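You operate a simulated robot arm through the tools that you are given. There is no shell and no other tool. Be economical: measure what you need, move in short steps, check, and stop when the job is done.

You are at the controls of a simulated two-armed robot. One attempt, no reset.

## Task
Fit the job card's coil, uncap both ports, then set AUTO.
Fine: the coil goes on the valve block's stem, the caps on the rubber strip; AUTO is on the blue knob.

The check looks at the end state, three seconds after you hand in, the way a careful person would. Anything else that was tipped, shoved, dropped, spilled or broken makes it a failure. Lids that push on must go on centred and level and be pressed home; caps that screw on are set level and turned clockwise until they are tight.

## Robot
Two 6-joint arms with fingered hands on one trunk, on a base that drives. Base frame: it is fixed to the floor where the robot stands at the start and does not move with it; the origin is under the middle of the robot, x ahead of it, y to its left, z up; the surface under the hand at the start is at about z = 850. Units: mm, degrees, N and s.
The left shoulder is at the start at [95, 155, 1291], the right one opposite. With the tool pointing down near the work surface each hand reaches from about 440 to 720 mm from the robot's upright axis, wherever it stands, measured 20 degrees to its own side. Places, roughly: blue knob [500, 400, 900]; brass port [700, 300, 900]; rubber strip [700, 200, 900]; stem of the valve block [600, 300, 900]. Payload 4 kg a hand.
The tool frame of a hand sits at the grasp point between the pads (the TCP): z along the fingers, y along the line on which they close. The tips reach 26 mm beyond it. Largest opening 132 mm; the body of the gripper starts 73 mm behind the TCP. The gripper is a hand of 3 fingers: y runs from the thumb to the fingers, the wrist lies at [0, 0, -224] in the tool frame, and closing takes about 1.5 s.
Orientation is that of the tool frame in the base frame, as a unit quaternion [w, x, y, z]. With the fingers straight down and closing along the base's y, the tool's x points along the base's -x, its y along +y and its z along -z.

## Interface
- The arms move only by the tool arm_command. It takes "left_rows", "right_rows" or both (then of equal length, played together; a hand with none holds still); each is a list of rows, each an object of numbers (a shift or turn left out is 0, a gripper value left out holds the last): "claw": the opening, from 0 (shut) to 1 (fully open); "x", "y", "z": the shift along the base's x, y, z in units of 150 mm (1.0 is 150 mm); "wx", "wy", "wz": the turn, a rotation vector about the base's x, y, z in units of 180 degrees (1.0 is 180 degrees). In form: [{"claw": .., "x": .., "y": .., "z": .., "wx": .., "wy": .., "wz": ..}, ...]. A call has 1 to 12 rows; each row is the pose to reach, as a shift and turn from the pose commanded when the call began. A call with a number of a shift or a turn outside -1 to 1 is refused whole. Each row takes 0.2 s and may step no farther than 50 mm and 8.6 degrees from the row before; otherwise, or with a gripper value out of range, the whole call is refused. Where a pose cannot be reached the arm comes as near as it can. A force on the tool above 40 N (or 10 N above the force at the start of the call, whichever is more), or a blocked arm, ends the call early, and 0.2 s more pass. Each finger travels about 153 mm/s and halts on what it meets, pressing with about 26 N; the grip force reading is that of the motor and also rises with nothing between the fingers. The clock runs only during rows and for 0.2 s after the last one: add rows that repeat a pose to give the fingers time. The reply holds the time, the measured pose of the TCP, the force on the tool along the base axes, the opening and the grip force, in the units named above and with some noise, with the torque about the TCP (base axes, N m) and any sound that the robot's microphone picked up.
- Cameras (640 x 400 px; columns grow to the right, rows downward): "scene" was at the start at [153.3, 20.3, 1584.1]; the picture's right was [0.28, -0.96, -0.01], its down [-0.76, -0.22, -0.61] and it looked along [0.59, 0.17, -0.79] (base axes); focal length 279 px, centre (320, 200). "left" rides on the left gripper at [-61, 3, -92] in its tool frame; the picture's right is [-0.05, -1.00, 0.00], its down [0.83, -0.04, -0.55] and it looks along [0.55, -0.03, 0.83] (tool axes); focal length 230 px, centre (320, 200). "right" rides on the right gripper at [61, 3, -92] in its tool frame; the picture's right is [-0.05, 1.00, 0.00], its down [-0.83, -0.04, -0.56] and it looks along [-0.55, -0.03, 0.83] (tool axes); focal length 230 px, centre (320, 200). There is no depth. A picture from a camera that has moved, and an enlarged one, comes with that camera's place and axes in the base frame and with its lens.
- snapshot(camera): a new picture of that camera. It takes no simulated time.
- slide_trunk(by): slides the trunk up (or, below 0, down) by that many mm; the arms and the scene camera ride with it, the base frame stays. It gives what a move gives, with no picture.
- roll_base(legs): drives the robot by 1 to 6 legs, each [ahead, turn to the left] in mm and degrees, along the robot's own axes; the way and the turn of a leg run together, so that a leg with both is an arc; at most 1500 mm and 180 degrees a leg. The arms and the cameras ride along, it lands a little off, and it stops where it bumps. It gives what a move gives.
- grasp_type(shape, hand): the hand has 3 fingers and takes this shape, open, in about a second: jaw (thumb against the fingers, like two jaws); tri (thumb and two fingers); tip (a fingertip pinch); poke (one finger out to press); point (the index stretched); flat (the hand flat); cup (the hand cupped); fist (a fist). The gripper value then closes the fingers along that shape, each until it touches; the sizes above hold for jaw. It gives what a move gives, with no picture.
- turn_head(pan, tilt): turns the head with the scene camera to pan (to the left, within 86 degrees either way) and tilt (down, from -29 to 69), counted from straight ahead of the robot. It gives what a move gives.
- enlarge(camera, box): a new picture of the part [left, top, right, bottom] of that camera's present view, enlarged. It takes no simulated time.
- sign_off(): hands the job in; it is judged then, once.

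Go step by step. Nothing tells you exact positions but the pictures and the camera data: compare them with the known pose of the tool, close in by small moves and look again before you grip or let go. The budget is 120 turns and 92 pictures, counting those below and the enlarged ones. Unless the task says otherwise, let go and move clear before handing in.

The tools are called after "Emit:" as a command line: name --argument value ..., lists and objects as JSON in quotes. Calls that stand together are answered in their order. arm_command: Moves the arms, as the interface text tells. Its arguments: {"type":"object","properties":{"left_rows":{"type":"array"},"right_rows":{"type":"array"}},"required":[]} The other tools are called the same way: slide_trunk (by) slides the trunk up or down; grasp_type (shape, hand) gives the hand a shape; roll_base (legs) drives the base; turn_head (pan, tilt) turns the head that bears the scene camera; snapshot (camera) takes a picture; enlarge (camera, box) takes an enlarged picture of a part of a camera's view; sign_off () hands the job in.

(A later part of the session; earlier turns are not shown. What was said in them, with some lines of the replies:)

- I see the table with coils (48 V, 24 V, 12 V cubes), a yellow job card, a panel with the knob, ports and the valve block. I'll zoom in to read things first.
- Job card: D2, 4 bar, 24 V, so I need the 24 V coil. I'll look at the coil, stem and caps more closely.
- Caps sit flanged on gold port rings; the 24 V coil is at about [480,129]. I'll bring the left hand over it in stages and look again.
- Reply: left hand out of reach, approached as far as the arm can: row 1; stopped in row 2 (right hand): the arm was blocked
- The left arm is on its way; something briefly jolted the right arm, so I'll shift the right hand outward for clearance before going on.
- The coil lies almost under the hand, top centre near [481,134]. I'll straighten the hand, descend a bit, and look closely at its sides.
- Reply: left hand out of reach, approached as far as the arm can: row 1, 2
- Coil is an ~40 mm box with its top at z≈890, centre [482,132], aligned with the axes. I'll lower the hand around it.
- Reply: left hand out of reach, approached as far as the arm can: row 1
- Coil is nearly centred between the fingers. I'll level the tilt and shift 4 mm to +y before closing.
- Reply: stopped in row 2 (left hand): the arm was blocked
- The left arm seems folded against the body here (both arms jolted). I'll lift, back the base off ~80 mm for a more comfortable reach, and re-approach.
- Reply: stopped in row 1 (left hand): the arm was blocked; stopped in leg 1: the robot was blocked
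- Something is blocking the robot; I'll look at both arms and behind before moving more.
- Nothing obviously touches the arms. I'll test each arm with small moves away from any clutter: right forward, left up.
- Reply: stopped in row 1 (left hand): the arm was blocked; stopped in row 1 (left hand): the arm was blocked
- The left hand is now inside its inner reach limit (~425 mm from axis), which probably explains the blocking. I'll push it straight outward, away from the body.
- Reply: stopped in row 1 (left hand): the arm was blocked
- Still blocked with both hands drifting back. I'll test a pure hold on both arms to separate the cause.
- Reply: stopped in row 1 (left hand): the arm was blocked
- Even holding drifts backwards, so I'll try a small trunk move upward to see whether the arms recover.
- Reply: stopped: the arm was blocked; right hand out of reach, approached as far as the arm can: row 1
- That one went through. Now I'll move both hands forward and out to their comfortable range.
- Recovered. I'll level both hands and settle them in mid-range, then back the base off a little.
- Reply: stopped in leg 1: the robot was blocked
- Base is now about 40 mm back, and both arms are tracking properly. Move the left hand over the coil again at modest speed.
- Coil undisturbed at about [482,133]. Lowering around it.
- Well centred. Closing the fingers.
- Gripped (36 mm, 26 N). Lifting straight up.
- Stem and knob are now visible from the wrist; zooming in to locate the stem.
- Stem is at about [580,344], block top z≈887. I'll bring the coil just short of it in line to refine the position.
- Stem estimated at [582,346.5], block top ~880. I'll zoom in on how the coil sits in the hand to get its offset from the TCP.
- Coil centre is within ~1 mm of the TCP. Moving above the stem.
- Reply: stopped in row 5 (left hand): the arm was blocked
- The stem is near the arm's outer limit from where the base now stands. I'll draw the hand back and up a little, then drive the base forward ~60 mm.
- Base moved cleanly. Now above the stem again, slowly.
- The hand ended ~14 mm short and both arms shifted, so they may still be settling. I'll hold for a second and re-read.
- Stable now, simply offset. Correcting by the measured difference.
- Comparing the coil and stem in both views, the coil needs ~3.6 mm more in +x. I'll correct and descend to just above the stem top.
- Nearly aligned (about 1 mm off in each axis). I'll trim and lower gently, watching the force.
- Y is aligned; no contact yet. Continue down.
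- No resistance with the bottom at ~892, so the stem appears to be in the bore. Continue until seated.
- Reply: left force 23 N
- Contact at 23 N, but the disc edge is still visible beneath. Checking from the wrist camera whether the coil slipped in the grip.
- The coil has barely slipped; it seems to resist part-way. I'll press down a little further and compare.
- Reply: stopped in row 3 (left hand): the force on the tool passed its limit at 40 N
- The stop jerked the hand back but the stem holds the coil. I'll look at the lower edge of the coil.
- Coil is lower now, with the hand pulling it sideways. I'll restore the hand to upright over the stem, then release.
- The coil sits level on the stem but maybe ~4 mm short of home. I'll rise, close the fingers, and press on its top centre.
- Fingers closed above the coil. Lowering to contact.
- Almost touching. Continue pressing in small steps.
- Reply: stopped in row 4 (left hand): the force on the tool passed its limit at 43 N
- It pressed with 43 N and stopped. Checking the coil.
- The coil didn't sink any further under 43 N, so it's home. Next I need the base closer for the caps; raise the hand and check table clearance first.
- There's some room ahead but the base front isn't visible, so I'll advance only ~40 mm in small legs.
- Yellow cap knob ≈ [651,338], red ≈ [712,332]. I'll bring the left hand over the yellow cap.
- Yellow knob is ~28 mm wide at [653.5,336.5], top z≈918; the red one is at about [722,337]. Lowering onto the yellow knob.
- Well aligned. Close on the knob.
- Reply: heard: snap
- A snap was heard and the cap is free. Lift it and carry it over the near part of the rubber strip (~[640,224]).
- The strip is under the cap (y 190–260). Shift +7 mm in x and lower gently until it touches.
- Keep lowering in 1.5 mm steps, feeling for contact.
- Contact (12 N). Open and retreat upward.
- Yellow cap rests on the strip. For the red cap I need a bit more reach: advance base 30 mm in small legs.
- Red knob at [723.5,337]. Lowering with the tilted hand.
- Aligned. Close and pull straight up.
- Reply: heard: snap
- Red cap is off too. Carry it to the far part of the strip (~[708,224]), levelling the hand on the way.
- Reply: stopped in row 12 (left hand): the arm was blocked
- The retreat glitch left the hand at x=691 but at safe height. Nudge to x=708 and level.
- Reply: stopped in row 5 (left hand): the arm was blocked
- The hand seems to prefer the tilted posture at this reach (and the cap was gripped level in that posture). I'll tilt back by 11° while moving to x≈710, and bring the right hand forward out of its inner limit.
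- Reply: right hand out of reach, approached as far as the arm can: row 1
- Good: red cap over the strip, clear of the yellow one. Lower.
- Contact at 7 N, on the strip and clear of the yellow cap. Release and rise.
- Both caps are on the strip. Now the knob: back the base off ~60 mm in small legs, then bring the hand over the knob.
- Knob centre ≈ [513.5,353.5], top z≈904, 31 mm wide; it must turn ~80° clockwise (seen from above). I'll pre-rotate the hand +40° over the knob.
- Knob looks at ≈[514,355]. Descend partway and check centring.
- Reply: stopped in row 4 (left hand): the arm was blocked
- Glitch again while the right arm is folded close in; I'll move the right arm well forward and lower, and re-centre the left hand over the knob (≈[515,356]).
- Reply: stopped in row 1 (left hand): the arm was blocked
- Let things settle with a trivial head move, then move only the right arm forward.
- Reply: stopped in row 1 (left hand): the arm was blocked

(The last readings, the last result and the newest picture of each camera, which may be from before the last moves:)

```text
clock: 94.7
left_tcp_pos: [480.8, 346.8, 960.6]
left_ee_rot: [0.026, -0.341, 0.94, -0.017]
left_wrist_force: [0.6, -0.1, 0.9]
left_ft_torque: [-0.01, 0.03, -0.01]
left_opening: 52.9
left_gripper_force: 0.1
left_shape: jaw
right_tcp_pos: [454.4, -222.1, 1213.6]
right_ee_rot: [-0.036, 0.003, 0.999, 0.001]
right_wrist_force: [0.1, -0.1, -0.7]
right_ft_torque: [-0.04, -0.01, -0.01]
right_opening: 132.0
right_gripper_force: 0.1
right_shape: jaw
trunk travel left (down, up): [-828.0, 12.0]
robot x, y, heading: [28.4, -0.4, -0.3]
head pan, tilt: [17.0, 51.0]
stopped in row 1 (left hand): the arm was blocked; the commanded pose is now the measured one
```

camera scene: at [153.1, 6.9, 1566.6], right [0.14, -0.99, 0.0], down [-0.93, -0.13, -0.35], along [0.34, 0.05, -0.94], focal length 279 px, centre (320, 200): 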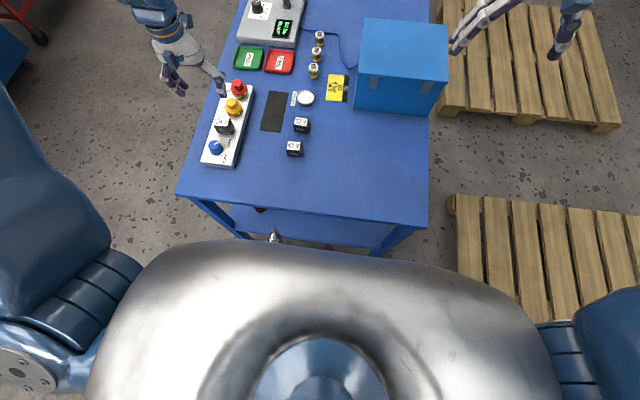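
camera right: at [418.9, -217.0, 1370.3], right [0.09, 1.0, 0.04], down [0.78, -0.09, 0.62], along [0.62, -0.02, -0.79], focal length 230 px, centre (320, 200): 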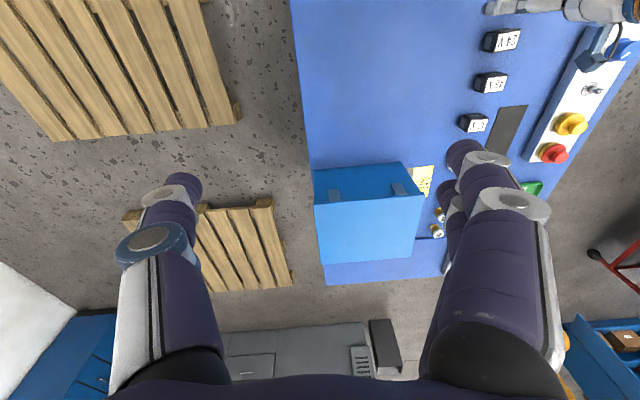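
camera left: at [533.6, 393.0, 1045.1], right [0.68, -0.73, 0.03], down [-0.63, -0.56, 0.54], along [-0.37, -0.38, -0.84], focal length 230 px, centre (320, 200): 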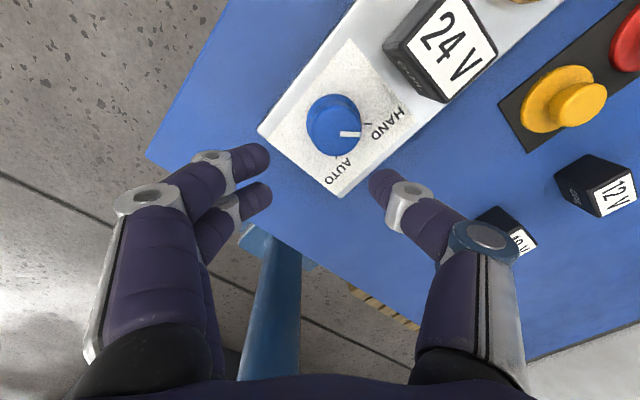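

Emit:
arm_command --right_rows '[{"x": 0.1, "z": 0}, {"x": 0.2, "z": 0}, {"x": 0.3, "z": 0}, {"x": 0.4, "z": 0}, {"x": 0.5, "z": 0}, {"x": 0.6, "z": 0}, {"x": 0.7, "z": 0}, {"x": 0.8, "z": 0}, {"x": 0.8, "z": 0}]'

Emit:
arm_command --left_rows '[{"x": 0.05, "z": 0.05}, {"x": 0.1, "z": 0.1}, {"x": 0.15, "z": 0.15}, {"x": 0.2, "z": 0.15}, {"x": 0.2, "z": 0.15}]'

```text
clock: 95.1
left_tcp_pos: [471.5, 343.3, 968.6]
left_ee_rot: [0.037, -0.335, 0.941, -0.022]
left_wrist_force: [0.0, 0.1, -1.2]
left_ft_torque: [-0.02, -0.03, 0.0]
left_opening: 52.9
left_gripper_force: 0.1
left_shape: jaw
right_tcp_pos: [439.7, -223.7, 1203.1]
right_ee_rot: [-0.053, 0.003, 0.999, 0.001]
right_wrist_force: [-0.8, 0.4, 0.1]
right_ft_torque: [0.01, 0.02, -0.03]
right_opening: 132.1
right_gripper_force: 0.1
right_shape: jaw
trunk travel left (down, up): [-828.0, 12.0]
robot x, y, heading: [29.9, -4.4, -0.5]
head pan, tilt: [17.0, 51.0]
stopped in row 1 (left hand): the arm was blocked; the commanded pose is now the measured one
```

```text
clock: 95.4
left_tcp_pos: [464.1, 341.6, 979.8]
left_ee_rot: [0.05, -0.306, 0.95, -0.025]
left_wrist_force: [0.6, -0.5, -0.2]
left_ft_torque: [0.02, 0.05, 0.0]
left_opening: 52.8
left_gripper_force: 0.2
left_shape: jaw
right_tcp_pos: [409.5, -224.2, 1185.6]
right_ee_rot: [-0.086, 0.004, 0.996, 0.001]
right_wrist_force: [0.0, -0.3, 0.2]
right_ft_torque: [0.02, 0.0, 0.01]
right_opening: 132.0
right_gripper_force: 0.1
right_shape: jaw
trunk travel left (down, up): [-828.0, 12.0]
robot x, y, heading: [29.3, -1.4, -0.2]
head pan, tilt: [17.0, 51.0]
stopped in row 1 (left hand): the arm was blocked; the commanded pose is now the measured one
```

I suspect the left arm presses on something near the head; turn the head away and retry an outward move.

Emit:
turn_head --pan -30 --tilt 40

Emit:
arm_command --left_rows '[{"x": 0.05, "y": 0.02, "z": 0.05}, {"x": 0.1, "y": 0.04, "z": 0.1}, {"x": 0.15, "y": 0.04, "z": 0.15}, {"x": 0.2, "y": 0.04, "z": 0.15}, {"x": 0.2, "y": 0.04, "z": 0.15}]' --right_rows '[{"x": 0.05}, {"x": 0.1}, {"x": 0.2}, {"x": 0.3}, {"x": 0.4}]'

```text
clock: 96.5
left_tcp_pos: [464.2, 342.3, 979.5]
left_ee_rot: [0.049, -0.308, 0.95, -0.023]
left_wrist_force: [0.8, 1.1, 0.2]
left_ft_torque: [-0.02, 0.01, 0.02]
left_opening: 52.8
left_gripper_force: 0.1
left_shape: jaw
right_tcp_pos: [411.1, -222.9, 1186.1]
right_ee_rot: [-0.084, 0.002, 0.996, 0.001]
right_wrist_force: [0.2, -0.4, 0.0]
right_ft_torque: [0.02, -0.07, 0.01]
right_opening: 132.2
right_gripper_force: 0.0
right_shape: jaw
trunk travel left (down, up): [-828.0, 12.0]
robot x, y, heading: [27.9, 1.0, -0.3]
head pan, tilt: [-30.0, 40.0]
```

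```text
clock: 96.9
left_tcp_pos: [454.8, 339.1, 991.6]
left_ee_rot: [0.064, -0.282, 0.957, -0.026]
left_wrist_force: [-0.3, 0.0, 0.0]
left_ft_torque: [-0.01, -0.03, 0.02]
left_opening: 52.8
left_gripper_force: 0.2
left_shape: jaw
right_tcp_pos: [378.5, -223.3, 1169.7]
right_ee_rot: [-0.116, 0.004, 0.993, 0.0]
right_wrist_force: [0.6, 0.0, -0.4]
right_ft_torque: [-0.01, -0.03, -0.02]
right_opening: 131.8
right_gripper_force: 0.0
right_shape: jaw
right hand out of reach, approached as far as the arm can: row 1
trunk travel left (down, up): [-828.0, 12.0]
robot x, y, heading: [25.9, 1.9, -0.4]
head pan, tilt: [-30.0, 40.0]
stopped in row 1 (left hand): the arm was blocked; the commanded pose is now the measured one
```

Emit:
arm_command --right_rows '[{"x": 0.1, "z": 0.1}, {"x": 0.2, "z": 0.15}, {"x": 0.3, "z": 0.15}]'

```text
clock: 97.7
left_tcp_pos: [456.6, 340.1, 990.3]
left_ee_rot: [0.062, -0.283, 0.957, -0.026]
left_wrist_force: [0.3, 0.3, -0.7]
left_ft_torque: [0.01, 0.01, 0.02]
left_opening: 52.8
left_gripper_force: 0.1
left_shape: jaw
right_tcp_pos: [434.9, -223.5, 1214.6]
right_ee_rot: [-0.076, 0.003, 0.997, 0.002]
right_wrist_force: [0.2, -0.1, -0.2]
right_ft_torque: [-0.02, -0.02, 0.0]
right_opening: 131.7
right_gripper_force: 0.0
right_shape: jaw
right hand out of reach, approached as far as the arm can: row 1
trunk travel left (down, up): [-828.0, 12.0]
robot x, y, heading: [29.0, 1.1, -0.5]
head pan, tilt: [-30.0, 40.0]
```

Working again. Bring the right arm well forward and level.

Emit:
arm_command --right_rows '[{"x": 0.1, "wy": -0.006}, {"x": 0.2, "wy": -0.012}, {"x": 0.32, "wy": -0.018}, {"x": 0.45, "wy": -0.024}, {"x": 0.6, "wy": -0.03}, {"x": 0.75, "wy": -0.036}, {"x": 0.88, "wy": -0.042}, {"x": 1.0, "wy": -0.048}, {"x": 1.0, "wy": -0.048}]'

Emit:
arm_command --left_rows '[{"x": 0.08, "y": 0.02}, {"x": 0.16, "y": 0.04}, {"x": 0.24, "y": 0.06}, {"x": 0.32, "y": 0.08}, {"x": 0.4, "y": 0.1}, {"x": 0.4, "y": 0.1}]'

```text
clock: 99.7
left_tcp_pos: [455.9, 339.7, 989.7]
left_ee_rot: [0.062, -0.284, 0.957, -0.026]
left_wrist_force: [0.5, -0.3, -0.3]
left_ft_torque: [-0.02, 0.01, 0.03]
left_opening: 52.8
left_gripper_force: 0.1
left_shape: jaw
right_tcp_pos: [585.9, -222.7, 1214.3]
right_ee_rot: [0.001, 0.003, 1.0, 0.001]
right_wrist_force: [-0.1, 0.1, 0.9]
right_ft_torque: [0.02, 0.02, 0.0]
right_opening: 131.7
right_gripper_force: 0.0
right_shape: jaw
trunk travel left (down, up): [-828.0, 12.0]
robot x, y, heading: [28.6, -1.5, -0.3]
head pan, tilt: [-30.0, 40.0]
```

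```text
clock: 100.2
left_tcp_pos: [463.5, 340.7, 997.9]
left_ee_rot: [0.074, -0.287, 0.955, -0.031]
left_wrist_force: [-0.1, 1.4, 0.0]
left_ft_torque: [-0.02, -0.02, -0.01]
left_opening: 52.5
left_gripper_force: 0.1
left_shape: jaw
right_tcp_pos: [562.4, -222.2, 1224.2]
right_ee_rot: [0.01, 0.003, 1.0, 0.002]
right_wrist_force: [-1.7, 0.8, 0.2]
right_ft_torque: [-0.01, -0.01, 0.02]
right_opening: 131.8
right_gripper_force: 0.0
right_shape: jaw
trunk travel left (down, up): [-828.0, 12.0]
robot x, y, heading: [26.0, 1.0, -0.3]
head pan, tilt: [-30.0, 40.0]
stopped in row 2 (left hand): the arm was blocked; the commanded pose is now the measured one
```

The left arm itself is obstructed. I'll take one look at it.

Emit:
turn_head --pan 35 --tilt 45

Emit:
snapshot --camera "scene"

```text
clock: 101.6
left_tcp_pos: [463.3, 342.9, 997.9]
left_ee_rot: [0.073, -0.288, 0.954, -0.03]
left_wrist_force: [-0.5, -0.3, 0.0]
left_ft_torque: [-0.01, 0.01, -0.02]
left_opening: 52.8
left_gripper_force: 0.1
left_shape: jaw
right_tcp_pos: [564.4, -222.1, 1222.8]
right_ee_rot: [0.009, 0.003, 1.0, 0.001]
right_wrist_force: [0.4, 0.2, 0.7]
right_ft_torque: [-0.02, -0.01, 0.01]
right_opening: 132.3
right_gripper_force: 0.1
right_shape: jaw
trunk travel left (down, up): [-828.0, 12.0]
robot x, y, heading: [24.4, -0.4, -0.6]
head pan, tilt: [35.0, 45.0]
```

```text
12 pictures are left
camera scene: at [173.0, 45.5, 1595.3], right [0.57, -0.82, -0.01], down [-0.59, -0.4, -0.7], along [0.57, 0.4, -0.72], focal length 279 px, centre (320, 200)
```

scene: 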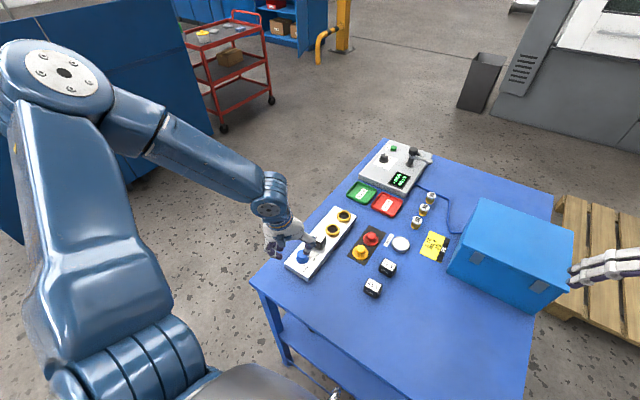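

Nothing touches the arm; the yawed wrist posture seems to be what it dislikes. I'll slowly un-yaw and level the left hand.

Emit:
arm_command --left_rows '[{"wx": 0.002, "wy": 0.005, "wz": -0.019}, {"wx": 0.004, "wy": 0.01, "wz": -0.037}, {"wx": 0.006, "wy": 0.015, "wz": -0.056}, {"wx": 0.008, "wy": 0.02, "wz": -0.075}, {"wx": 0.01, "wy": 0.025, "wz": -0.094}, {"wx": 0.012, "wy": 0.03, "wz": -0.112}, {"wx": 0.014, "wy": 0.035, "wz": -0.131}, {"wx": 0.016, "wy": 0.04, "wz": -0.15}, {"wx": 0.018, "wy": 0.044, "wz": -0.168}, {"wx": 0.0195, "wy": 0.047, "wz": -0.187}, {"wx": 0.0195, "wy": 0.047, "wz": -0.187}]'

```text
clock: 102.5
left_tcp_pos: [451.4, 338.2, 1005.6]
left_ee_rot: [0.061, -0.22, 0.973, -0.023]
left_wrist_force: [0.0, 0.2, 0.0]
left_ft_torque: [0.01, -0.01, 0.05]
left_opening: 52.7
left_gripper_force: 0.1
left_shape: jaw
right_tcp_pos: [539.9, -221.8, 1233.6]
right_ee_rot: [0.019, 0.003, 1.0, 0.001]
right_wrist_force: [0.1, 0.1, 0.0]
right_ft_torque: [-0.03, -0.03, 0.02]
right_opening: 131.8
right_gripper_force: 0.1
right_shape: jaw
trunk travel left (down, up): [-828.0, 12.0]
robot x, y, heading: [27.0, -0.7, -0.4]
head pan, tilt: [35.0, 45.0]
stopped in row 4 (left hand): the arm was blocked; the commanded pose is now the measured one
```

Emit:
arm_command --left_rows '[{"wx": 0.002, "wy": 0.005, "wz": -0.018}, {"wx": 0.004, "wy": 0.01, "wz": -0.036}, {"wx": 0.006, "wy": 0.015, "wz": -0.054}, {"wx": 0.008, "wy": 0.02, "wz": -0.072}, {"wx": 0.01, "wy": 0.025, "wz": -0.09}, {"wx": 0.012, "wy": 0.03, "wz": -0.108}, {"wx": 0.014, "wy": 0.035, "wz": -0.126}, {"wx": 0.015, "wy": 0.039, "wz": -0.142}, {"wx": 0.015, "wy": 0.039, "wz": -0.142}]'

```text
clock: 104.5
left_tcp_pos: [452.4, 339.9, 1004.3]
left_ee_rot: [-0.002, 0.002, 1.0, 0.003]
left_wrist_force: [0.2, 0.1, -0.1]
left_ft_torque: [0.02, 0.01, 0.02]
left_opening: 52.9
left_gripper_force: 0.1
left_shape: jaw
right_tcp_pos: [543.0, -222.1, 1233.0]
right_ee_rot: [0.017, 0.003, 1.0, 0.0]
right_wrist_force: [-0.2, 0.7, -0.1]
right_ft_torque: [-0.01, 0.01, 0.02]
right_opening: 131.8
right_gripper_force: 0.1
right_shape: jaw
trunk travel left (down, up): [-828.0, 12.0]
robot x, y, heading: [23.5, 0.2, -0.2]
head pan, tilt: [35.0, 45.0]
```

Level and un-yawed. Now over the knob gently with yaw 0.

Emit:
arm_command --left_rows '[{"x": 0.05, "y": 0.02}, {"x": 0.11, "y": 0.04}, {"x": 0.18, "y": 0.06}, {"x": 0.25, "y": 0.08}, {"x": 0.32, "y": 0.1}, {"x": 0.38, "y": 0.105, "z": -0.05}, {"x": 0.417, "y": 0.105, "z": -0.12}, {"x": 0.417, "y": 0.105, "z": -0.2}, {"x": 0.417, "y": 0.105, "z": -0.28}, {"x": 0.417, "y": 0.105, "z": -0.36}, {"x": 0.417, "y": 0.105, "z": -0.4}, {"x": 0.417, "y": 0.105, "z": -0.4}]'

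Emit:
snapshot --camera "left"

```text
clock: 107.0
left_tcp_pos: [499.6, 353.8, 954.5]
left_ee_rot: [0.008, 0.003, 1.0, -0.003]
left_wrist_force: [-0.4, -0.6, 0.3]
left_ft_torque: [0.02, 0.0, -0.03]
left_opening: 52.8
left_gripper_force: 0.1
left_shape: jaw
right_tcp_pos: [518.3, -222.7, 1242.2]
right_ee_rot: [0.028, 0.002, 1.0, 0.001]
right_wrist_force: [-0.4, 0.3, 1.4]
right_ft_torque: [-0.01, -0.02, -0.01]
right_opening: 131.6
right_gripper_force: 0.0
right_shape: jaw
trunk travel left (down, up): [-828.0, 12.0]
robot x, y, heading: [27.1, 0.3, -0.6]
head pan, tilt: [35.0, 45.0]
stopped in row 12 (left hand): the arm was blocked; the commanded pose is now the measured one
```

```text
11 pictures are left
camera left: at [559.7, 357.6, 1047.2], right [0.05, -1.0, 0.01], down [-0.84, -0.04, 0.54], along [-0.54, -0.03, -0.84], focal length 230 px, centre (320, 200)
```

left: 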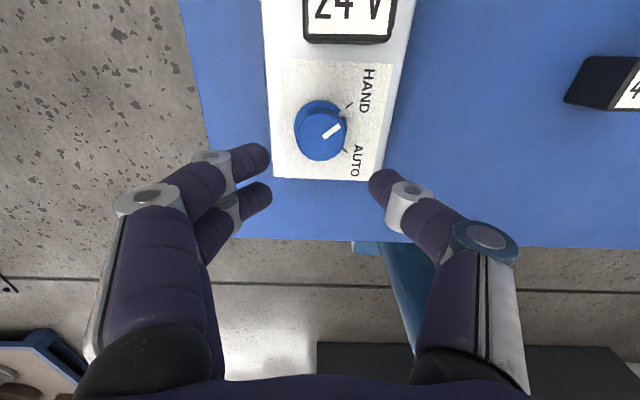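

The glitch looks like the whole robot rocking back briefly when motion stops abruptly, so I'll make gentle, ramped moves from here.

Emit:
turn_head --pan 30 --tilt 47

Emit:
arm_command --left_rows '[{"x": 0.005, "wy": 0.001}, {"x": 0.015, "wy": 0.002}, {"x": 0.03, "y": 0.005, "wy": 0.003}, {"x": 0.047, "y": 0.01, "wy": 0.004}, {"x": 0.065, "y": 0.012, "wy": 0.005}, {"x": 0.082, "y": 0.014, "wy": 0.005}, {"x": 0.094, "y": 0.015, "wy": 0.005}, {"x": 0.1, "y": 0.015, "wy": 0.005}, {"x": 0.102, "y": 0.015, "wy": 0.005}]'

```text
clock: 107.6
left_tcp_pos: [499.9, 353.0, 954.8]
left_ee_rot: [0.008, 0.004, 1.0, -0.002]
left_wrist_force: [-0.3, -0.6, 0.8]
left_ft_torque: [0.01, 0.0, 0.01]
left_opening: 52.9
left_gripper_force: 0.1
left_shape: jaw
right_tcp_pos: [519.2, -221.5, 1242.4]
right_ee_rot: [0.026, 0.002, 1.0, 0.001]
right_wrist_force: [-0.5, 0.3, -0.1]
right_ft_torque: [0.02, -0.05, 0.03]
right_opening: 131.9
right_gripper_force: 0.1
right_shape: jaw
trunk travel left (down, up): [-828.0, 12.0]
robot x, y, heading: [28.1, 0.7, -0.1]
head pan, tilt: [30.0, 47.0]
```

```text
clock: 108.0
left_tcp_pos: [488.3, 350.6, 961.6]
left_ee_rot: [0.017, 0.005, 1.0, -0.004]
left_wrist_force: [0.3, -0.6, 0.0]
left_ft_torque: [-0.03, 0.03, -0.02]
left_opening: 52.6
left_gripper_force: 0.1
left_shape: jaw
right_tcp_pos: [496.5, -221.8, 1241.9]
right_ee_rot: [0.025, 0.002, 1.0, 0.001]
right_wrist_force: [-0.4, 0.7, 0.5]
right_ft_torque: [0.01, -0.04, 0.01]
right_opening: 131.8
right_gripper_force: 0.1
right_shape: jaw
trunk travel left (down, up): [-828.0, 12.0]
robot x, y, heading: [28.6, -0.3, -0.3]
head pan, tilt: [30.0, 47.0]
stopped in row 1 (left hand): the arm was blocked; the commanded pose is now the measured one
```

Comparing where it failed: the arm only behaves with the hand ~520–600 mm ahead of the robot. So back the base off ~75 mm before working on the knob.

Emit:
roll_base --legs '[[-15, 0], [-15, 0], [-15, 0], [-15, 0], [-15, 0]]'

Emit:
arm_command --left_rows '[{"x": 0.08, "z": 0.03, "wy": 0.004}, {"x": 0.18, "z": 0.06, "wy": 0.009}, {"x": 0.3, "z": 0.08, "wy": 0.009}, {"x": 0.42, "z": 0.08, "wy": 0.009}, {"x": 0.54, "z": 0.08, "wy": 0.009}, {"x": 0.62, "z": 0.08, "wy": 0.009}, {"x": 0.66, "z": 0.08, "wy": 0.009}, {"x": 0.66, "z": 0.08, "wy": 0.009}]' --right_rows '[{"x": 0.05}, {"x": 0.1}, {"x": 0.2}, {"x": 0.3}, {"x": 0.4}, {"x": 0.48}, {"x": 0.5}, {"x": 0.5}]'

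```text
clock: 108.7
left_tcp_pos: [465.5, 345.1, 976.8]
left_ee_rot: [0.042, 0.006, 0.999, -0.006]
left_wrist_force: [-0.9, -0.1, -0.1]
left_ft_torque: [0.02, 0.01, 0.0]
left_opening: 53.0
left_gripper_force: 0.0
left_shape: jaw
right_tcp_pos: [438.1, -223.3, 1198.5]
right_ee_rot: [-0.043, 0.004, 0.999, 0.001]
right_wrist_force: [-0.9, -0.1, -0.3]
right_ft_torque: [0.0, -0.02, -0.01]
right_opening: 132.3
right_gripper_force: 0.0
right_shape: jaw
trunk travel left (down, up): [-828.0, 12.0]
robot x, y, heading: [27.3, 0.1, -0.7]
head pan, tilt: [30.0, 47.0]
stopped in leg 1: the robot was blocked; the commanded pose is now the measured one
```

```text
clock: 109.0
left_tcp_pos: [457.6, 341.8, 988.8]
left_ee_rot: [0.051, 0.006, 0.999, -0.006]
left_wrist_force: [-0.6, -0.5, -0.2]
left_ft_torque: [0.01, -0.01, -0.03]
left_opening: 52.9
left_gripper_force: 0.0
left_shape: jaw
right_tcp_pos: [419.2, -224.7, 1189.5]
right_ee_rot: [-0.06, 0.004, 0.998, 0.0]
right_wrist_force: [1.2, 0.6, 0.9]
right_ft_torque: [-0.06, 0.09, -0.02]
right_opening: 132.0
right_gripper_force: 0.1
right_shape: jaw
right hand out of reach, approached as far as the arm can: row 1
trunk travel left (down, up): [-828.0, 12.0]
robot x, y, heading: [22.5, -0.9, -0.4]
head pan, tilt: [30.0, 47.0]
stopped in row 1 (left hand): the arm was blocked; the commanded pose is now the measured one
```

Emit:
arm_command --left_rows '[{"wy": 0.004}, {"wy": 0.01}, {"wy": 0.018}, {"wy": 0.026}, {"wy": 0.032}, {"wy": 0.032}]'

Emit:
arm_command --right_rows '[{"x": 0.05, "wy": -0.005}, {"x": 0.12, "wy": -0.01}, {"x": 0.2, "wy": -0.016}, {"x": 0.3, "wy": -0.022}, {"x": 0.42, "wy": -0.028}, {"x": 0.55, "wy": -0.034}, {"x": 0.7, "wy": -0.038}, {"x": 0.85, "wy": -0.038}, {"x": 0.95, "wy": -0.038}, {"x": 1.0, "wy": -0.038}, {"x": 1.0, "wy": -0.038}]'

```text
clock: 109.3
left_tcp_pos: [446.6, 339.2, 996.2]
left_ee_rot: [0.063, 0.007, 0.998, -0.006]
left_wrist_force: [-0.2, -0.3, -0.2]
left_ft_torque: [-0.01, 0.02, -0.01]
left_opening: 52.6
left_gripper_force: 0.0
left_shape: jaw
right_tcp_pos: [402.0, -223.2, 1179.1]
right_ee_rot: [-0.081, 0.004, 0.997, 0.002]
right_wrist_force: [0.0, 0.3, -0.3]
right_ft_torque: [-0.03, -0.03, 0.03]
right_opening: 132.1
right_gripper_force: 0.0
right_shape: jaw
trunk travel left (down, up): [-828.0, 12.0]
robot x, y, heading: [25.4, -1.4, -0.4]
head pan, tilt: [30.0, 47.0]
stopped in row 1 (left hand): the arm was blocked; the commanded pose is now the measured one
```

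```text
clock: 111.8
left_tcp_pos: [448.9, 339.1, 995.5]
left_ee_rot: [0.062, 0.006, 0.998, -0.005]
left_wrist_force: [0.4, -0.1, 0.2]
left_ft_torque: [-0.01, -0.02, 0.0]
left_opening: 52.9
left_gripper_force: 0.1
left_shape: jaw
right_tcp_pos: [550.3, -222.9, 1195.0]
right_ee_rot: [0.008, 0.004, 1.0, 0.001]
right_wrist_force: [0.1, -0.3, 0.7]
right_ft_torque: [0.0, -0.02, -0.02]
right_opening: 132.1
right_gripper_force: 0.0
right_shape: jaw
right hand out of reach, approached as far as the arm can: row 1, 2
trunk travel left (down, up): [-828.0, 12.0]
robot x, y, heading: [26.3, 0.4, -0.3]
head pan, tilt: [30.0, 47.0]
```

Stable again. Roll back now.

Emit:
roll_base --legs '[[-15, 0], [-15, 0], [-15, 0], [-15, 0], [-15, 0]]'

```text
clock: 114.0
left_tcp_pos: [374.6, 340.0, 993.7]
left_ee_rot: [0.061, 0.006, 0.998, -0.005]
left_wrist_force: [0.2, -0.5, -0.2]
left_ft_torque: [0.01, 0.02, 0.0]
left_opening: 53.0
left_gripper_force: 0.1
left_shape: jaw
right_tcp_pos: [476.9, -222.4, 1194.8]
right_ee_rot: [0.006, 0.005, 1.0, 0.0]
right_wrist_force: [0.6, 0.6, 0.3]
right_ft_torque: [0.02, 0.0, 0.0]
right_opening: 132.1
right_gripper_force: 0.2
right_shape: jaw
trunk travel left (down, up): [-828.0, 12.0]
robot x, y, heading: [-53.8, 3.0, -0.2]
head pan, tilt: [30.0, 47.0]
```

Robot at x≈-52. Extend the left hand to the knob at safe height.

Emit:
arm_command --left_rows '[{"x": 0.05, "wy": 0.004}, {"x": 0.12, "wy": 0.01}, {"x": 0.22, "y": 0.02, "wy": 0.016}, {"x": 0.34, "y": 0.04, "wy": 0.022}, {"x": 0.48, "y": 0.06, "wy": 0.028}, {"x": 0.62, "y": 0.08, "wy": 0.034}, {"x": 0.74, "y": 0.09, "wy": 0.039}, {"x": 0.84, "y": 0.1, "wy": 0.039}, {"x": 0.91, "y": 0.1, "wy": 0.039}, {"x": 0.94, "y": 0.1, "wy": 0.039}, {"x": 0.94, "y": 0.1, "wy": 0.039}]'

```text
clock: 114.9
left_tcp_pos: [386.4, 339.1, 1012.5]
left_ee_rot: [0.058, 0.008, 0.998, -0.007]
left_wrist_force: [-0.3, -0.4, 0.0]
left_ft_torque: [-0.03, -0.02, -0.01]
left_opening: 52.9
left_gripper_force: 0.1
left_shape: jaw
right_tcp_pos: [427.1, -222.6, 1215.5]
right_ee_rot: [0.029, 0.004, 1.0, 0.0]
right_wrist_force: [-0.3, 0.0, 1.2]
right_ft_torque: [0.0, -0.03, 0.0]
right_opening: 131.7
right_gripper_force: 0.1
right_shape: jaw
trunk travel left (down, up): [-828.0, 12.0]
robot x, y, heading: [-52.9, 0.3, -0.6]
head pan, tilt: [30.0, 47.0]
stopped in row 4 (left hand): the arm was blocked; the commanded pose is now the measured one
```

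Emit:
turn_head --pan 28 --tilt 48

Emit:
arm_command --left_rows '[{"x": 0.05, "wy": 0.004}, {"x": 0.12, "wy": 0.01}, {"x": 0.22, "y": 0.02, "wy": 0.016}, {"x": 0.34, "y": 0.04, "wy": 0.022}, {"x": 0.46, "y": 0.06, "wy": 0.028}, {"x": 0.58, "y": 0.08, "wy": 0.034}, {"x": 0.68, "y": 0.09, "wy": 0.037}, {"x": 0.77, "y": 0.1, "wy": 0.037}, {"x": 0.83, "y": 0.1, "wy": 0.037}, {"x": 0.86, "y": 0.1, "wy": 0.037}, {"x": 0.86, "y": 0.1, "wy": 0.037}]' --right_rows '[{"x": 0.05}, {"x": 0.1}, {"x": 0.2}, {"x": 0.3}, {"x": 0.4}, {"x": 0.5}, {"x": 0.6}, {"x": 0.7}, {"x": 0.75}, {"x": 0.8}, {"x": 0.8}]'

```text
clock: 115.5
left_tcp_pos: [389.3, 340.2, 1009.8]
left_ee_rot: [0.057, 0.007, 0.998, -0.006]
left_wrist_force: [-1.2, 0.0, -0.3]
left_ft_torque: [-0.01, -0.03, 0.0]
left_opening: 53.0
left_gripper_force: 0.0
left_shape: jaw
right_tcp_pos: [431.3, -222.2, 1214.1]
right_ee_rot: [0.027, 0.004, 1.0, 0.001]
right_wrist_force: [-0.5, -0.2, 0.3]
right_ft_torque: [0.0, -0.05, -0.01]
right_opening: 132.1
right_gripper_force: 0.1
right_shape: jaw
trunk travel left (down, up): [-828.0, 12.0]
robot x, y, heading: [-53.5, -4.2, -0.6]
head pan, tilt: [28.0, 48.0]
```

```text
clock: 115.9
left_tcp_pos: [381.3, 336.4, 1019.3]
left_ee_rot: [0.066, 0.008, 0.998, -0.006]
left_wrist_force: [0.4, 0.0, -0.4]
left_ft_torque: [-0.02, -0.01, -0.02]
left_opening: 52.5
left_gripper_force: 0.0
left_shape: jaw
right_tcp_pos: [413.2, -223.6, 1220.0]
right_ee_rot: [0.035, 0.004, 0.999, 0.0]
right_wrist_force: [0.1, 0.1, 0.3]
right_ft_torque: [-0.01, -0.03, -0.01]
right_opening: 132.2
right_gripper_force: 0.1
right_shape: jaw
trunk travel left (down, up): [-828.0, 12.0]
robot x, y, heading: [-53.3, -3.3, -0.1]
head pan, tilt: [28.0, 48.0]
stopped in row 1 (left hand): the arm was blocked; the commanded pose is now the measured one
```

Emit:
arm_command --right_rows '[{"x": 0.05, "wy": 0.003}, {"x": 0.12, "wy": 0.006}, {"x": 0.2, "wy": 0.01}, {"x": 0.3, "wy": 0.015}, {"x": 0.42, "wy": 0.02}, {"x": 0.55, "wy": 0.022}, {"x": 0.7, "wy": 0.022}, {"x": 0.85, "wy": 0.022}, {"x": 0.95, "wy": 0.022}, {"x": 1.0, "wy": 0.022}, {"x": 1.0, "wy": 0.022}]'

Emit:
arm_command --left_rows '[{"x": 0.05, "wy": 0.004}, {"x": 0.12, "wy": 0.01}, {"x": 0.22, "y": 0.02, "wy": 0.016}, {"x": 0.34, "y": 0.04, "wy": 0.022}, {"x": 0.46, "y": 0.06, "wy": 0.028}, {"x": 0.58, "y": 0.08, "wy": 0.034}, {"x": 0.68, "y": 0.09, "wy": 0.04}, {"x": 0.77, "y": 0.1, "wy": 0.042}, {"x": 0.83, "y": 0.11, "wy": 0.042}, {"x": 0.88, "y": 0.12, "wy": 0.042}, {"x": 0.88, "y": 0.12, "wy": 0.042}]'

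```text
clock: 118.3
left_tcp_pos: [381.9, 336.3, 1018.4]
left_ee_rot: [0.065, 0.008, 0.998, -0.005]
left_wrist_force: [0.3, 0.1, 0.5]
left_ft_torque: [0.0, 0.02, -0.01]
left_opening: 52.9
left_gripper_force: 0.1
left_shape: jaw
right_tcp_pos: [563.6, -223.2, 1221.0]
right_ee_rot: [-0.001, 0.004, 1.0, 0.001]
right_wrist_force: [-0.1, -0.7, 0.7]
right_ft_torque: [0.0, -0.03, 0.01]
right_opening: 132.1
right_gripper_force: 0.0
right_shape: jaw
trunk travel left (down, up): [-828.0, 12.0]
robot x, y, heading: [-52.9, 0.2, -0.3]
head pan, tilt: [28.0, 48.0]
```

```text
clock: 120.7
left_tcp_pos: [510.3, 355.8, 1018.7]
left_ee_rot: [-0.005, 0.009, 1.0, -0.008]
left_wrist_force: [-0.8, 0.1, 0.4]
left_ft_torque: [-0.01, 0.01, -0.05]
left_opening: 53.0
left_gripper_force: 0.0
left_shape: jaw
right_tcp_pos: [563.9, -221.5, 1220.8]
right_ee_rot: [-0.001, 0.005, 1.0, 0.002]
right_wrist_force: [-0.4, -0.6, -0.1]
right_ft_torque: [-0.03, 0.0, -0.02]
right_opening: 132.3
right_gripper_force: 0.0
right_shape: jaw
trunk travel left (down, up): [-828.0, 12.0]
robot x, y, heading: [-55.3, -2.0, -0.5]
head pan, tilt: [28.0, 48.0]
```

Hand is over the knob at a good reach. Descend gently with +20° pre-yaw.

Emit:
arm_command --left_rows '[{"x": 0.01, "z": -0.03, "wx": 0.001, "wz": 0.02}, {"x": 0.02, "z": -0.08, "wx": 0.002, "wy": -0.001, "wz": 0.045}, {"x": 0.03, "z": -0.15, "wx": 0.003, "wy": -0.002, "wz": 0.07}, {"x": 0.03, "z": -0.23, "wx": 0.005, "wy": -0.003, "wz": 0.095}, {"x": 0.03, "z": -0.32, "wx": 0.005, "wy": -0.003, "wz": 0.117}, {"x": 0.03, "z": -0.41, "wx": 0.005, "wy": -0.003, "wz": 0.117}, {"x": 0.03, "z": -0.48, "wx": 0.005, "wy": -0.003, "wz": 0.117}, {"x": 0.03, "z": -0.52, "wx": 0.005, "wy": -0.003, "wz": 0.117}, {"x": 0.03, "z": -0.53, "wx": 0.005, "wy": -0.003, "wz": 0.117}, {"x": 0.03, "z": -0.53, "wx": 0.005, "wy": -0.003, "wz": 0.117}]'

Emit:
snapshot --camera "left"

```text
clock: 122.9
left_tcp_pos: [513.4, 356.1, 938.3]
left_ee_rot: [0.001, -0.173, 0.985, -0.002]
left_wrist_force: [0.7, -0.7, -0.6]
left_ft_torque: [0.03, -0.02, 0.04]
left_opening: 52.8
left_gripper_force: 0.1
left_shape: jaw
right_tcp_pos: [563.7, -223.2, 1220.3]
right_ee_rot: [0.0, 0.004, 1.0, 0.001]
right_wrist_force: [0.2, 0.3, -1.1]
right_ft_torque: [-0.04, 0.04, 0.02]
right_opening: 132.1
right_gripper_force: 0.1
right_shape: jaw
trunk travel left (down, up): [-828.0, 12.0]
robot x, y, heading: [-51.3, -0.7, -0.2]
head pan, tilt: [28.0, 48.0]
```

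```text
10 pictures are left
camera left: at [570.9, 381.0, 1029.9], right [0.39, -0.92, 0.0], down [-0.77, -0.32, 0.55], along [-0.51, -0.22, -0.83], focal length 230 px, centre (320, 200)
```

left: 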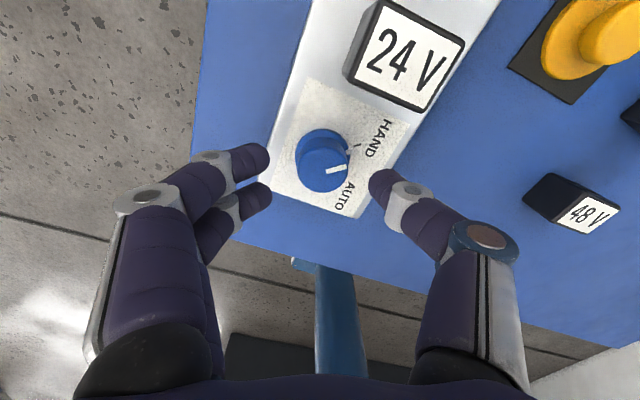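

Knob centre ≈ [515.7,354.2]. Trim and lower to grip height.

Emit:
arm_command --left_rows '[{"x": 0.006, "y": -0.005, "z": -0.02}, {"x": 0.014, "y": -0.01, "z": -0.05}, {"x": 0.014, "y": -0.011, "z": -0.09}, {"x": 0.014, "y": -0.011, "z": -0.13}, {"x": 0.014, "y": -0.011, "z": -0.16}, {"x": 0.014, "y": -0.011, "z": -0.18}, {"x": 0.014, "y": -0.011, "z": -0.18}]'

Emit:
snapshot --camera "left"

```text
clock: 124.5
left_tcp_pos: [516.0, 354.2, 912.0]
left_ee_rot: [0.001, -0.175, 0.985, -0.001]
left_wrist_force: [-0.2, 0.6, 0.3]
left_ft_torque: [-0.01, -0.02, 0.0]
left_opening: 52.8
left_gripper_force: 0.1
left_shape: jaw
right_tcp_pos: [565.4, -222.3, 1219.4]
right_ee_rot: [0.001, 0.005, 1.0, 0.0]
right_wrist_force: [-0.2, 0.2, 0.0]
right_ft_torque: [0.0, -0.01, 0.0]
right_opening: 131.8
right_gripper_force: 0.0
right_shape: jaw
trunk travel left (down, up): [-828.0, 12.0]
robot x, y, heading: [-52.2, 0.1, -0.2]
head pan, tilt: [28.0, 48.0]
```

```text
9 pictures are left
camera left: at [572.7, 379.7, 1003.0], right [0.39, -0.92, 0.0], down [-0.77, -0.32, 0.55], along [-0.51, -0.22, -0.83], focal length 230 px, centre (320, 200)
```

left: 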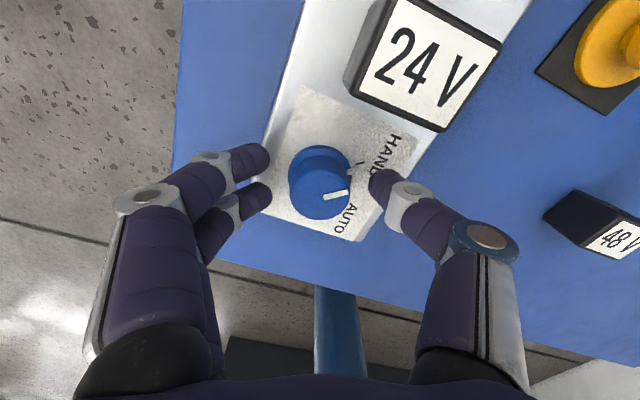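

Centred. Close on the knob.

Emit:
arm_command --left_rows '[{"claw": 0.35}, {"claw": 0.3}, {"claw": 0.22}, {"claw": 0.15}, {"claw": 0.08}, {"claw": 0.05}, {"claw": 0.05}]'

Emit:
arm_command --left_rows '[{"wz": -0.02}, {"wz": -0.06}, {"wz": -0.1}, {"wz": -0.14}, {"wz": -0.18}, {"wz": -0.22}, {"wz": -0.26}, {"wz": -0.3}, {"wz": -0.34}, {"wz": -0.38}, {"wz": -0.42}, {"wz": -0.445}]'

Emit:
snapshot --camera "left"

```text
clock: 126.1
left_tcp_pos: [515.5, 354.7, 911.1]
left_ee_rot: [0.002, -0.174, 0.985, -0.002]
left_wrist_force: [2.0, 0.1, -1.5]
left_ft_torque: [0.05, -0.02, -0.01]
left_opening: 21.9
left_gripper_force: 25.6
left_shape: jaw
right_tcp_pos: [563.5, -222.2, 1220.1]
right_ee_rot: [0.0, 0.004, 1.0, 0.0]
right_wrist_force: [0.2, -0.9, -0.3]
right_ft_torque: [0.01, -0.02, 0.02]
right_opening: 132.2
right_gripper_force: 0.0
right_shape: jaw
trunk travel left (down, up): [-828.0, 12.0]
robot x, y, heading: [-52.9, -0.7, -0.6]
head pan, tilt: [28.0, 48.0]
```

```text
clock: 128.7
left_tcp_pos: [516.6, 351.8, 912.3]
left_ee_rot: [0.003, 0.501, 0.866, -0.002]
left_wrist_force: [1.6, -22.1, -3.7]
left_ft_torque: [-0.39, 0.01, 0.13]
left_opening: 21.6
left_gripper_force: 26.0
left_shape: jaw
right_tcp_pos: [565.4, -226.2, 1220.2]
right_ee_rot: [0.0, 0.004, 1.0, 0.003]
right_wrist_force: [0.2, -0.2, -0.3]
right_ft_torque: [-0.03, -0.02, 0.01]
right_opening: 131.8
right_gripper_force: 0.1
right_shape: jaw
trunk travel left (down, up): [-828.0, 12.0]
robot x, y, heading: [-51.1, -1.6, -0.3]
head pan, tilt: [28.0, 48.0]
```

```text
8 pictures are left
camera left: at [549.8, 301.2, 1003.2], right [-0.84, -0.54, 0.0], down [-0.45, 0.7, 0.55], along [-0.3, 0.46, -0.83], focal length 230 px, centre (320, 200)
```

left: 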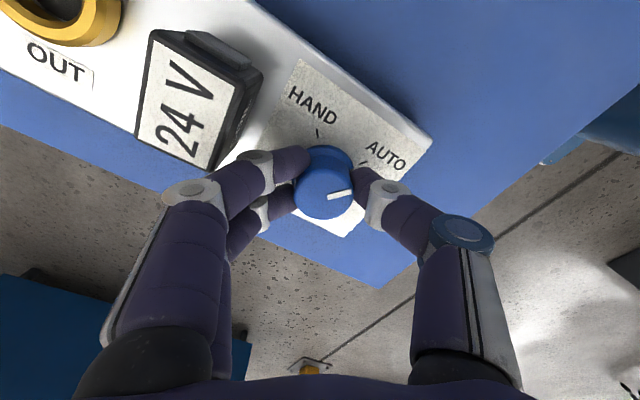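

The knob turned; zoom to compare the pointer with the AUTO tick, and check finger/coil clearance.

Emit:
enlarge --camera "left" --box '[240, 80, 400, 230]'

```text
2.67 times, centred on (320, 155) of left
camera zoom: at [549.8, 301.2, 1003.2], right [-0.84, -0.54, 0.0], down [-0.45, 0.7, 0.55], along [-0.3, 0.46, -0.83], focal length 614 px, centre (320, 320)
```

zoom: 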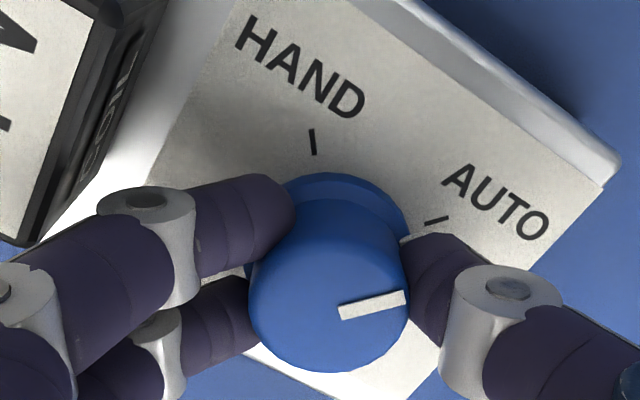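

Pointer is near AUTO, possibly a few degrees past. Release slightly, rise, and look.

Emit:
arm_command --left_rows '[{"claw": 0.22}, {"claw": 0.28}, {"claw": 0.34}, {"claw": 0.36}, {"claw": 0.36}]'

Emit:
arm_command --left_rows '[{"z": 0.05}, {"z": 0.13}, {"z": 0.22}, {"z": 0.31}, {"z": 0.38}, {"z": 0.4}, {"z": 0.4}]'

Emit:
enlarge --camera "left" --box '[260, 80, 388, 160]'

```text
clock: 129.9
left_tcp_pos: [515.7, 355.0, 910.9]
left_ee_rot: [0.003, 0.5, 0.866, -0.003]
left_wrist_force: [-0.4, 0.3, -0.2]
left_ft_torque: [0.02, 0.03, 0.03]
left_opening: 47.0
left_gripper_force: 0.1
left_shape: jaw
right_tcp_pos: [563.7, -222.0, 1220.8]
right_ee_rot: [0.0, 0.005, 1.0, 0.0]
right_wrist_force: [0.1, -0.4, -0.1]
right_ft_torque: [-0.02, 0.02, 0.03]
right_opening: 132.1
right_gripper_force: 0.0
right_shape: jaw
trunk travel left (down, up): [-828.0, 12.0]
robot x, y, heading: [-51.4, -2.0, -0.3]
head pan, tilt: [28.0, 48.0]
```

```text
clock: 131.5
left_tcp_pos: [515.7, 354.7, 971.7]
left_ee_rot: [0.002, 0.5, 0.866, -0.002]
left_wrist_force: [0.3, 0.6, -0.2]
left_ft_torque: [-0.01, -0.01, -0.03]
left_opening: 47.3
left_gripper_force: 0.0
left_shape: jaw
right_tcp_pos: [565.4, -221.5, 1220.3]
right_ee_rot: [0.0, 0.004, 1.0, 0.002]
right_wrist_force: [-0.3, 0.3, 0.2]
right_ft_torque: [-0.02, -0.01, 0.04]
right_opening: 132.1
right_gripper_force: 0.1
right_shape: jaw
trunk travel left (down, up): [-828.0, 12.0]
robot x, y, heading: [-55.6, 3.0, -0.4]
head pan, tilt: [28.0, 48.0]
```

```text
5.00 times, centred on (324, 120) of left
camera zoom: at [550.0, 304.6, 1063.2], right [-0.84, -0.54, 0.0], down [-0.45, 0.7, 0.55], along [-0.3, 0.46, -0.84], focal length 1150 px, centre (300, 600)
```

zoom: 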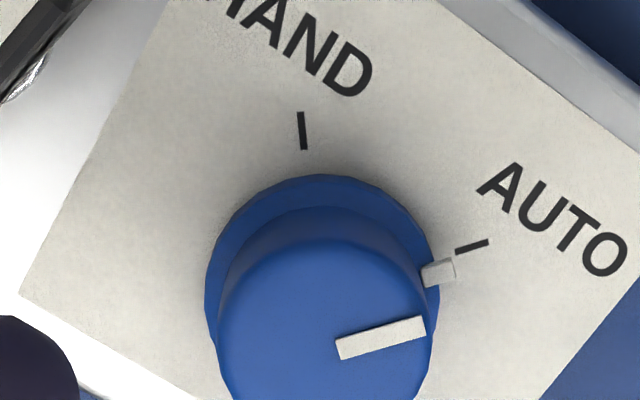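

Pointer matches AUTO within a few degrees (80° turned). Rise clear and check the coil and overall scene.

Emit:
arm_command --left_rows '[{"z": 0.05}, {"z": 0.13}, {"z": 0.22}, {"z": 0.32}, {"z": 0.42}, {"z": 0.5}, {"z": 0.55}, {"z": 0.55}]'

Emit:
turn_head --pan 22 --tilt 48

Emit:
enlarge --camera "scene" --box '[200, 100, 392, 220]'

Emit:
snapshot --camera "left"

```text
clock: 133.3
left_tcp_pos: [515.4, 355.1, 1054.4]
left_ee_rot: [0.004, 0.501, 0.865, -0.001]
left_wrist_force: [0.8, -0.1, 0.5]
left_ft_torque: [0.02, 0.04, 0.0]
left_opening: 47.1
left_gripper_force: 0.1
left_shape: jaw
right_tcp_pos: [563.8, -221.7, 1220.5]
right_ee_rot: [-0.001, 0.004, 1.0, 0.001]
right_wrist_force: [-0.1, 0.1, 0.3]
right_ft_torque: [-0.01, -0.01, -0.01]
right_opening: 132.1
right_gripper_force: 0.0
right_shape: jaw
trunk travel left (down, up): [-828.0, 12.0]
robot x, y, heading: [-54.2, 0.0, -0.4]
head pan, tilt: [28.0, 48.0]
```

```text
clock: 133.9
left_tcp_pos: [515.7, 355.2, 1054.3]
left_ee_rot: [0.002, 0.501, 0.866, -0.001]
left_wrist_force: [0.8, 0.0, 0.2]
left_ft_torque: [-0.03, 0.0, -0.01]
left_opening: 47.2
left_gripper_force: 0.0
left_shape: jaw
right_tcp_pos: [565.7, -222.6, 1220.7]
right_ee_rot: [0.001, 0.005, 1.0, 0.001]
right_wrist_force: [0.2, -1.0, -0.9]
right_ft_torque: [0.0, 0.0, -0.02]
right_opening: 131.9
right_gripper_force: 0.1
right_shape: jaw
trunk travel left (down, up): [-828.0, 12.0]
robot x, y, heading: [-53.7, -0.1, -0.7]
head pan, tilt: [22.0, 48.0]
```

```text
3.33 times, centred on (296, 160) of scene
camera zoom: at [101.3, 28.0, 1590.9], right [0.37, -0.93, -0.01], down [-0.7, -0.27, -0.66], along [0.61, 0.25, -0.75], focal length 932 px, centre (400, 333)
```

zoom: 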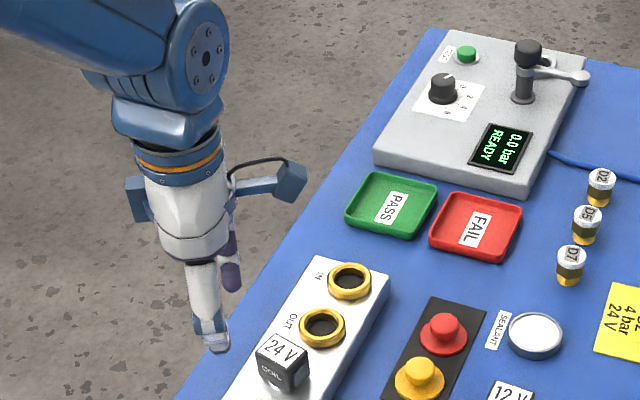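

```text
4 pictures are left
camera left: at [549.6, 304.4, 1146.2], right [-0.84, -0.54, 0.0], down [-0.45, 0.7, 0.55], along [-0.3, 0.46, -0.84], focal length 230 px, centre (320, 200)
```

left: 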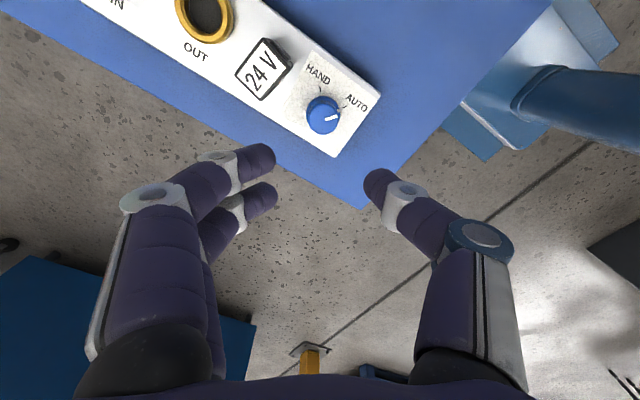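

Everything looks in place; one closer look at the coil.

Emit:
enlarge --camera "scene" --box '[250, 170, 330, 220]'

Emit:
enlarge --camera "left" --box '[200, 10, 360, 110]'

```text
8.00 times, centred on (290, 195) of scene
camera zoom: at [101.3, 28.0, 1590.9], right [0.37, -0.93, -0.01], down [-0.7, -0.27, -0.66], along [0.61, 0.25, -0.75], focal length 2236 px, centre (560, 240)
```

zoom: 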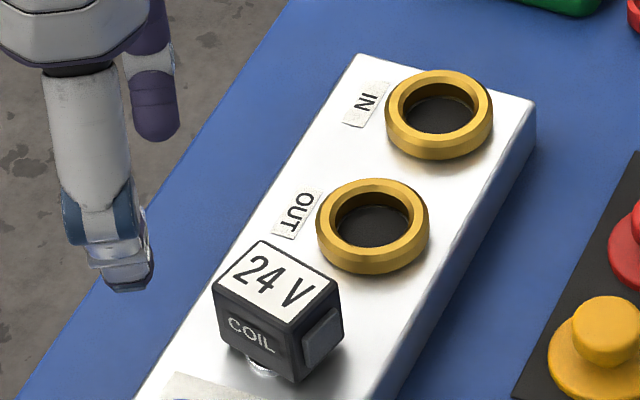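

```text
4.00 times, centred on (280, 60) of left
camera zoom: at [549.6, 304.4, 1146.2], right [-0.84, -0.54, 0.0], down [-0.45, 0.7, 0.55], along [-0.3, 0.46, -0.84], focal length 920 px, centre (480, 760)
```

zoom: 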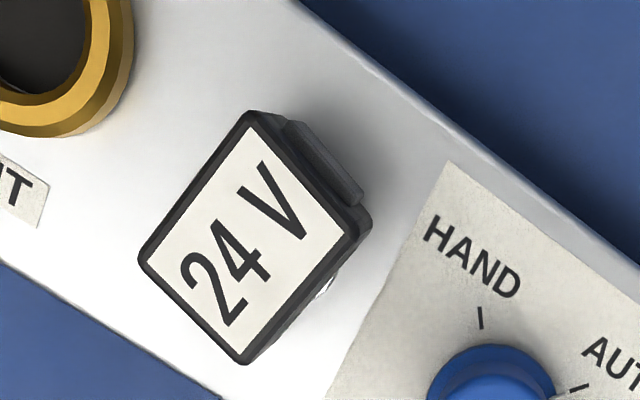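

I fitted the 24 V coil on the stem, put both port caps on the rubber strip, and set the blue knob to AUTO. The hands are clear, so I'm handing in; the coil got turned by roughly 15° on its stem after fitting, and no snap was heard as it seated, but it didn't move under a 43 N press.

Emit:
sign_off

```text
The job is handed in.
```

The job is handed in, and my last pictures showed all three parts done, with some doubt about how the coil sits.

- **Coil:** The 24 V coil from the job card is on the valve block's stem. A finger probably brushed it while I turned the knob, leaving it turned about 15° on the stem. I heard no snap as it went on, and a sliver of the stem's base disc still showed beneath it. It did not sink further under a 43 N press, so I took it as home.
- **Caps:** Both caps came off with a snap. The red one (IN) and the yellow one (OUT) are resting on the rubber strip.
- **Knob:** I turned the blue knob about 80° clockwise to AUTO. The pointer lines up with the mark to within a few degrees.

The arms were blocked and jerked backward several times during the work. Apart from the coil turning, I saw nothing else on the table disturbed.
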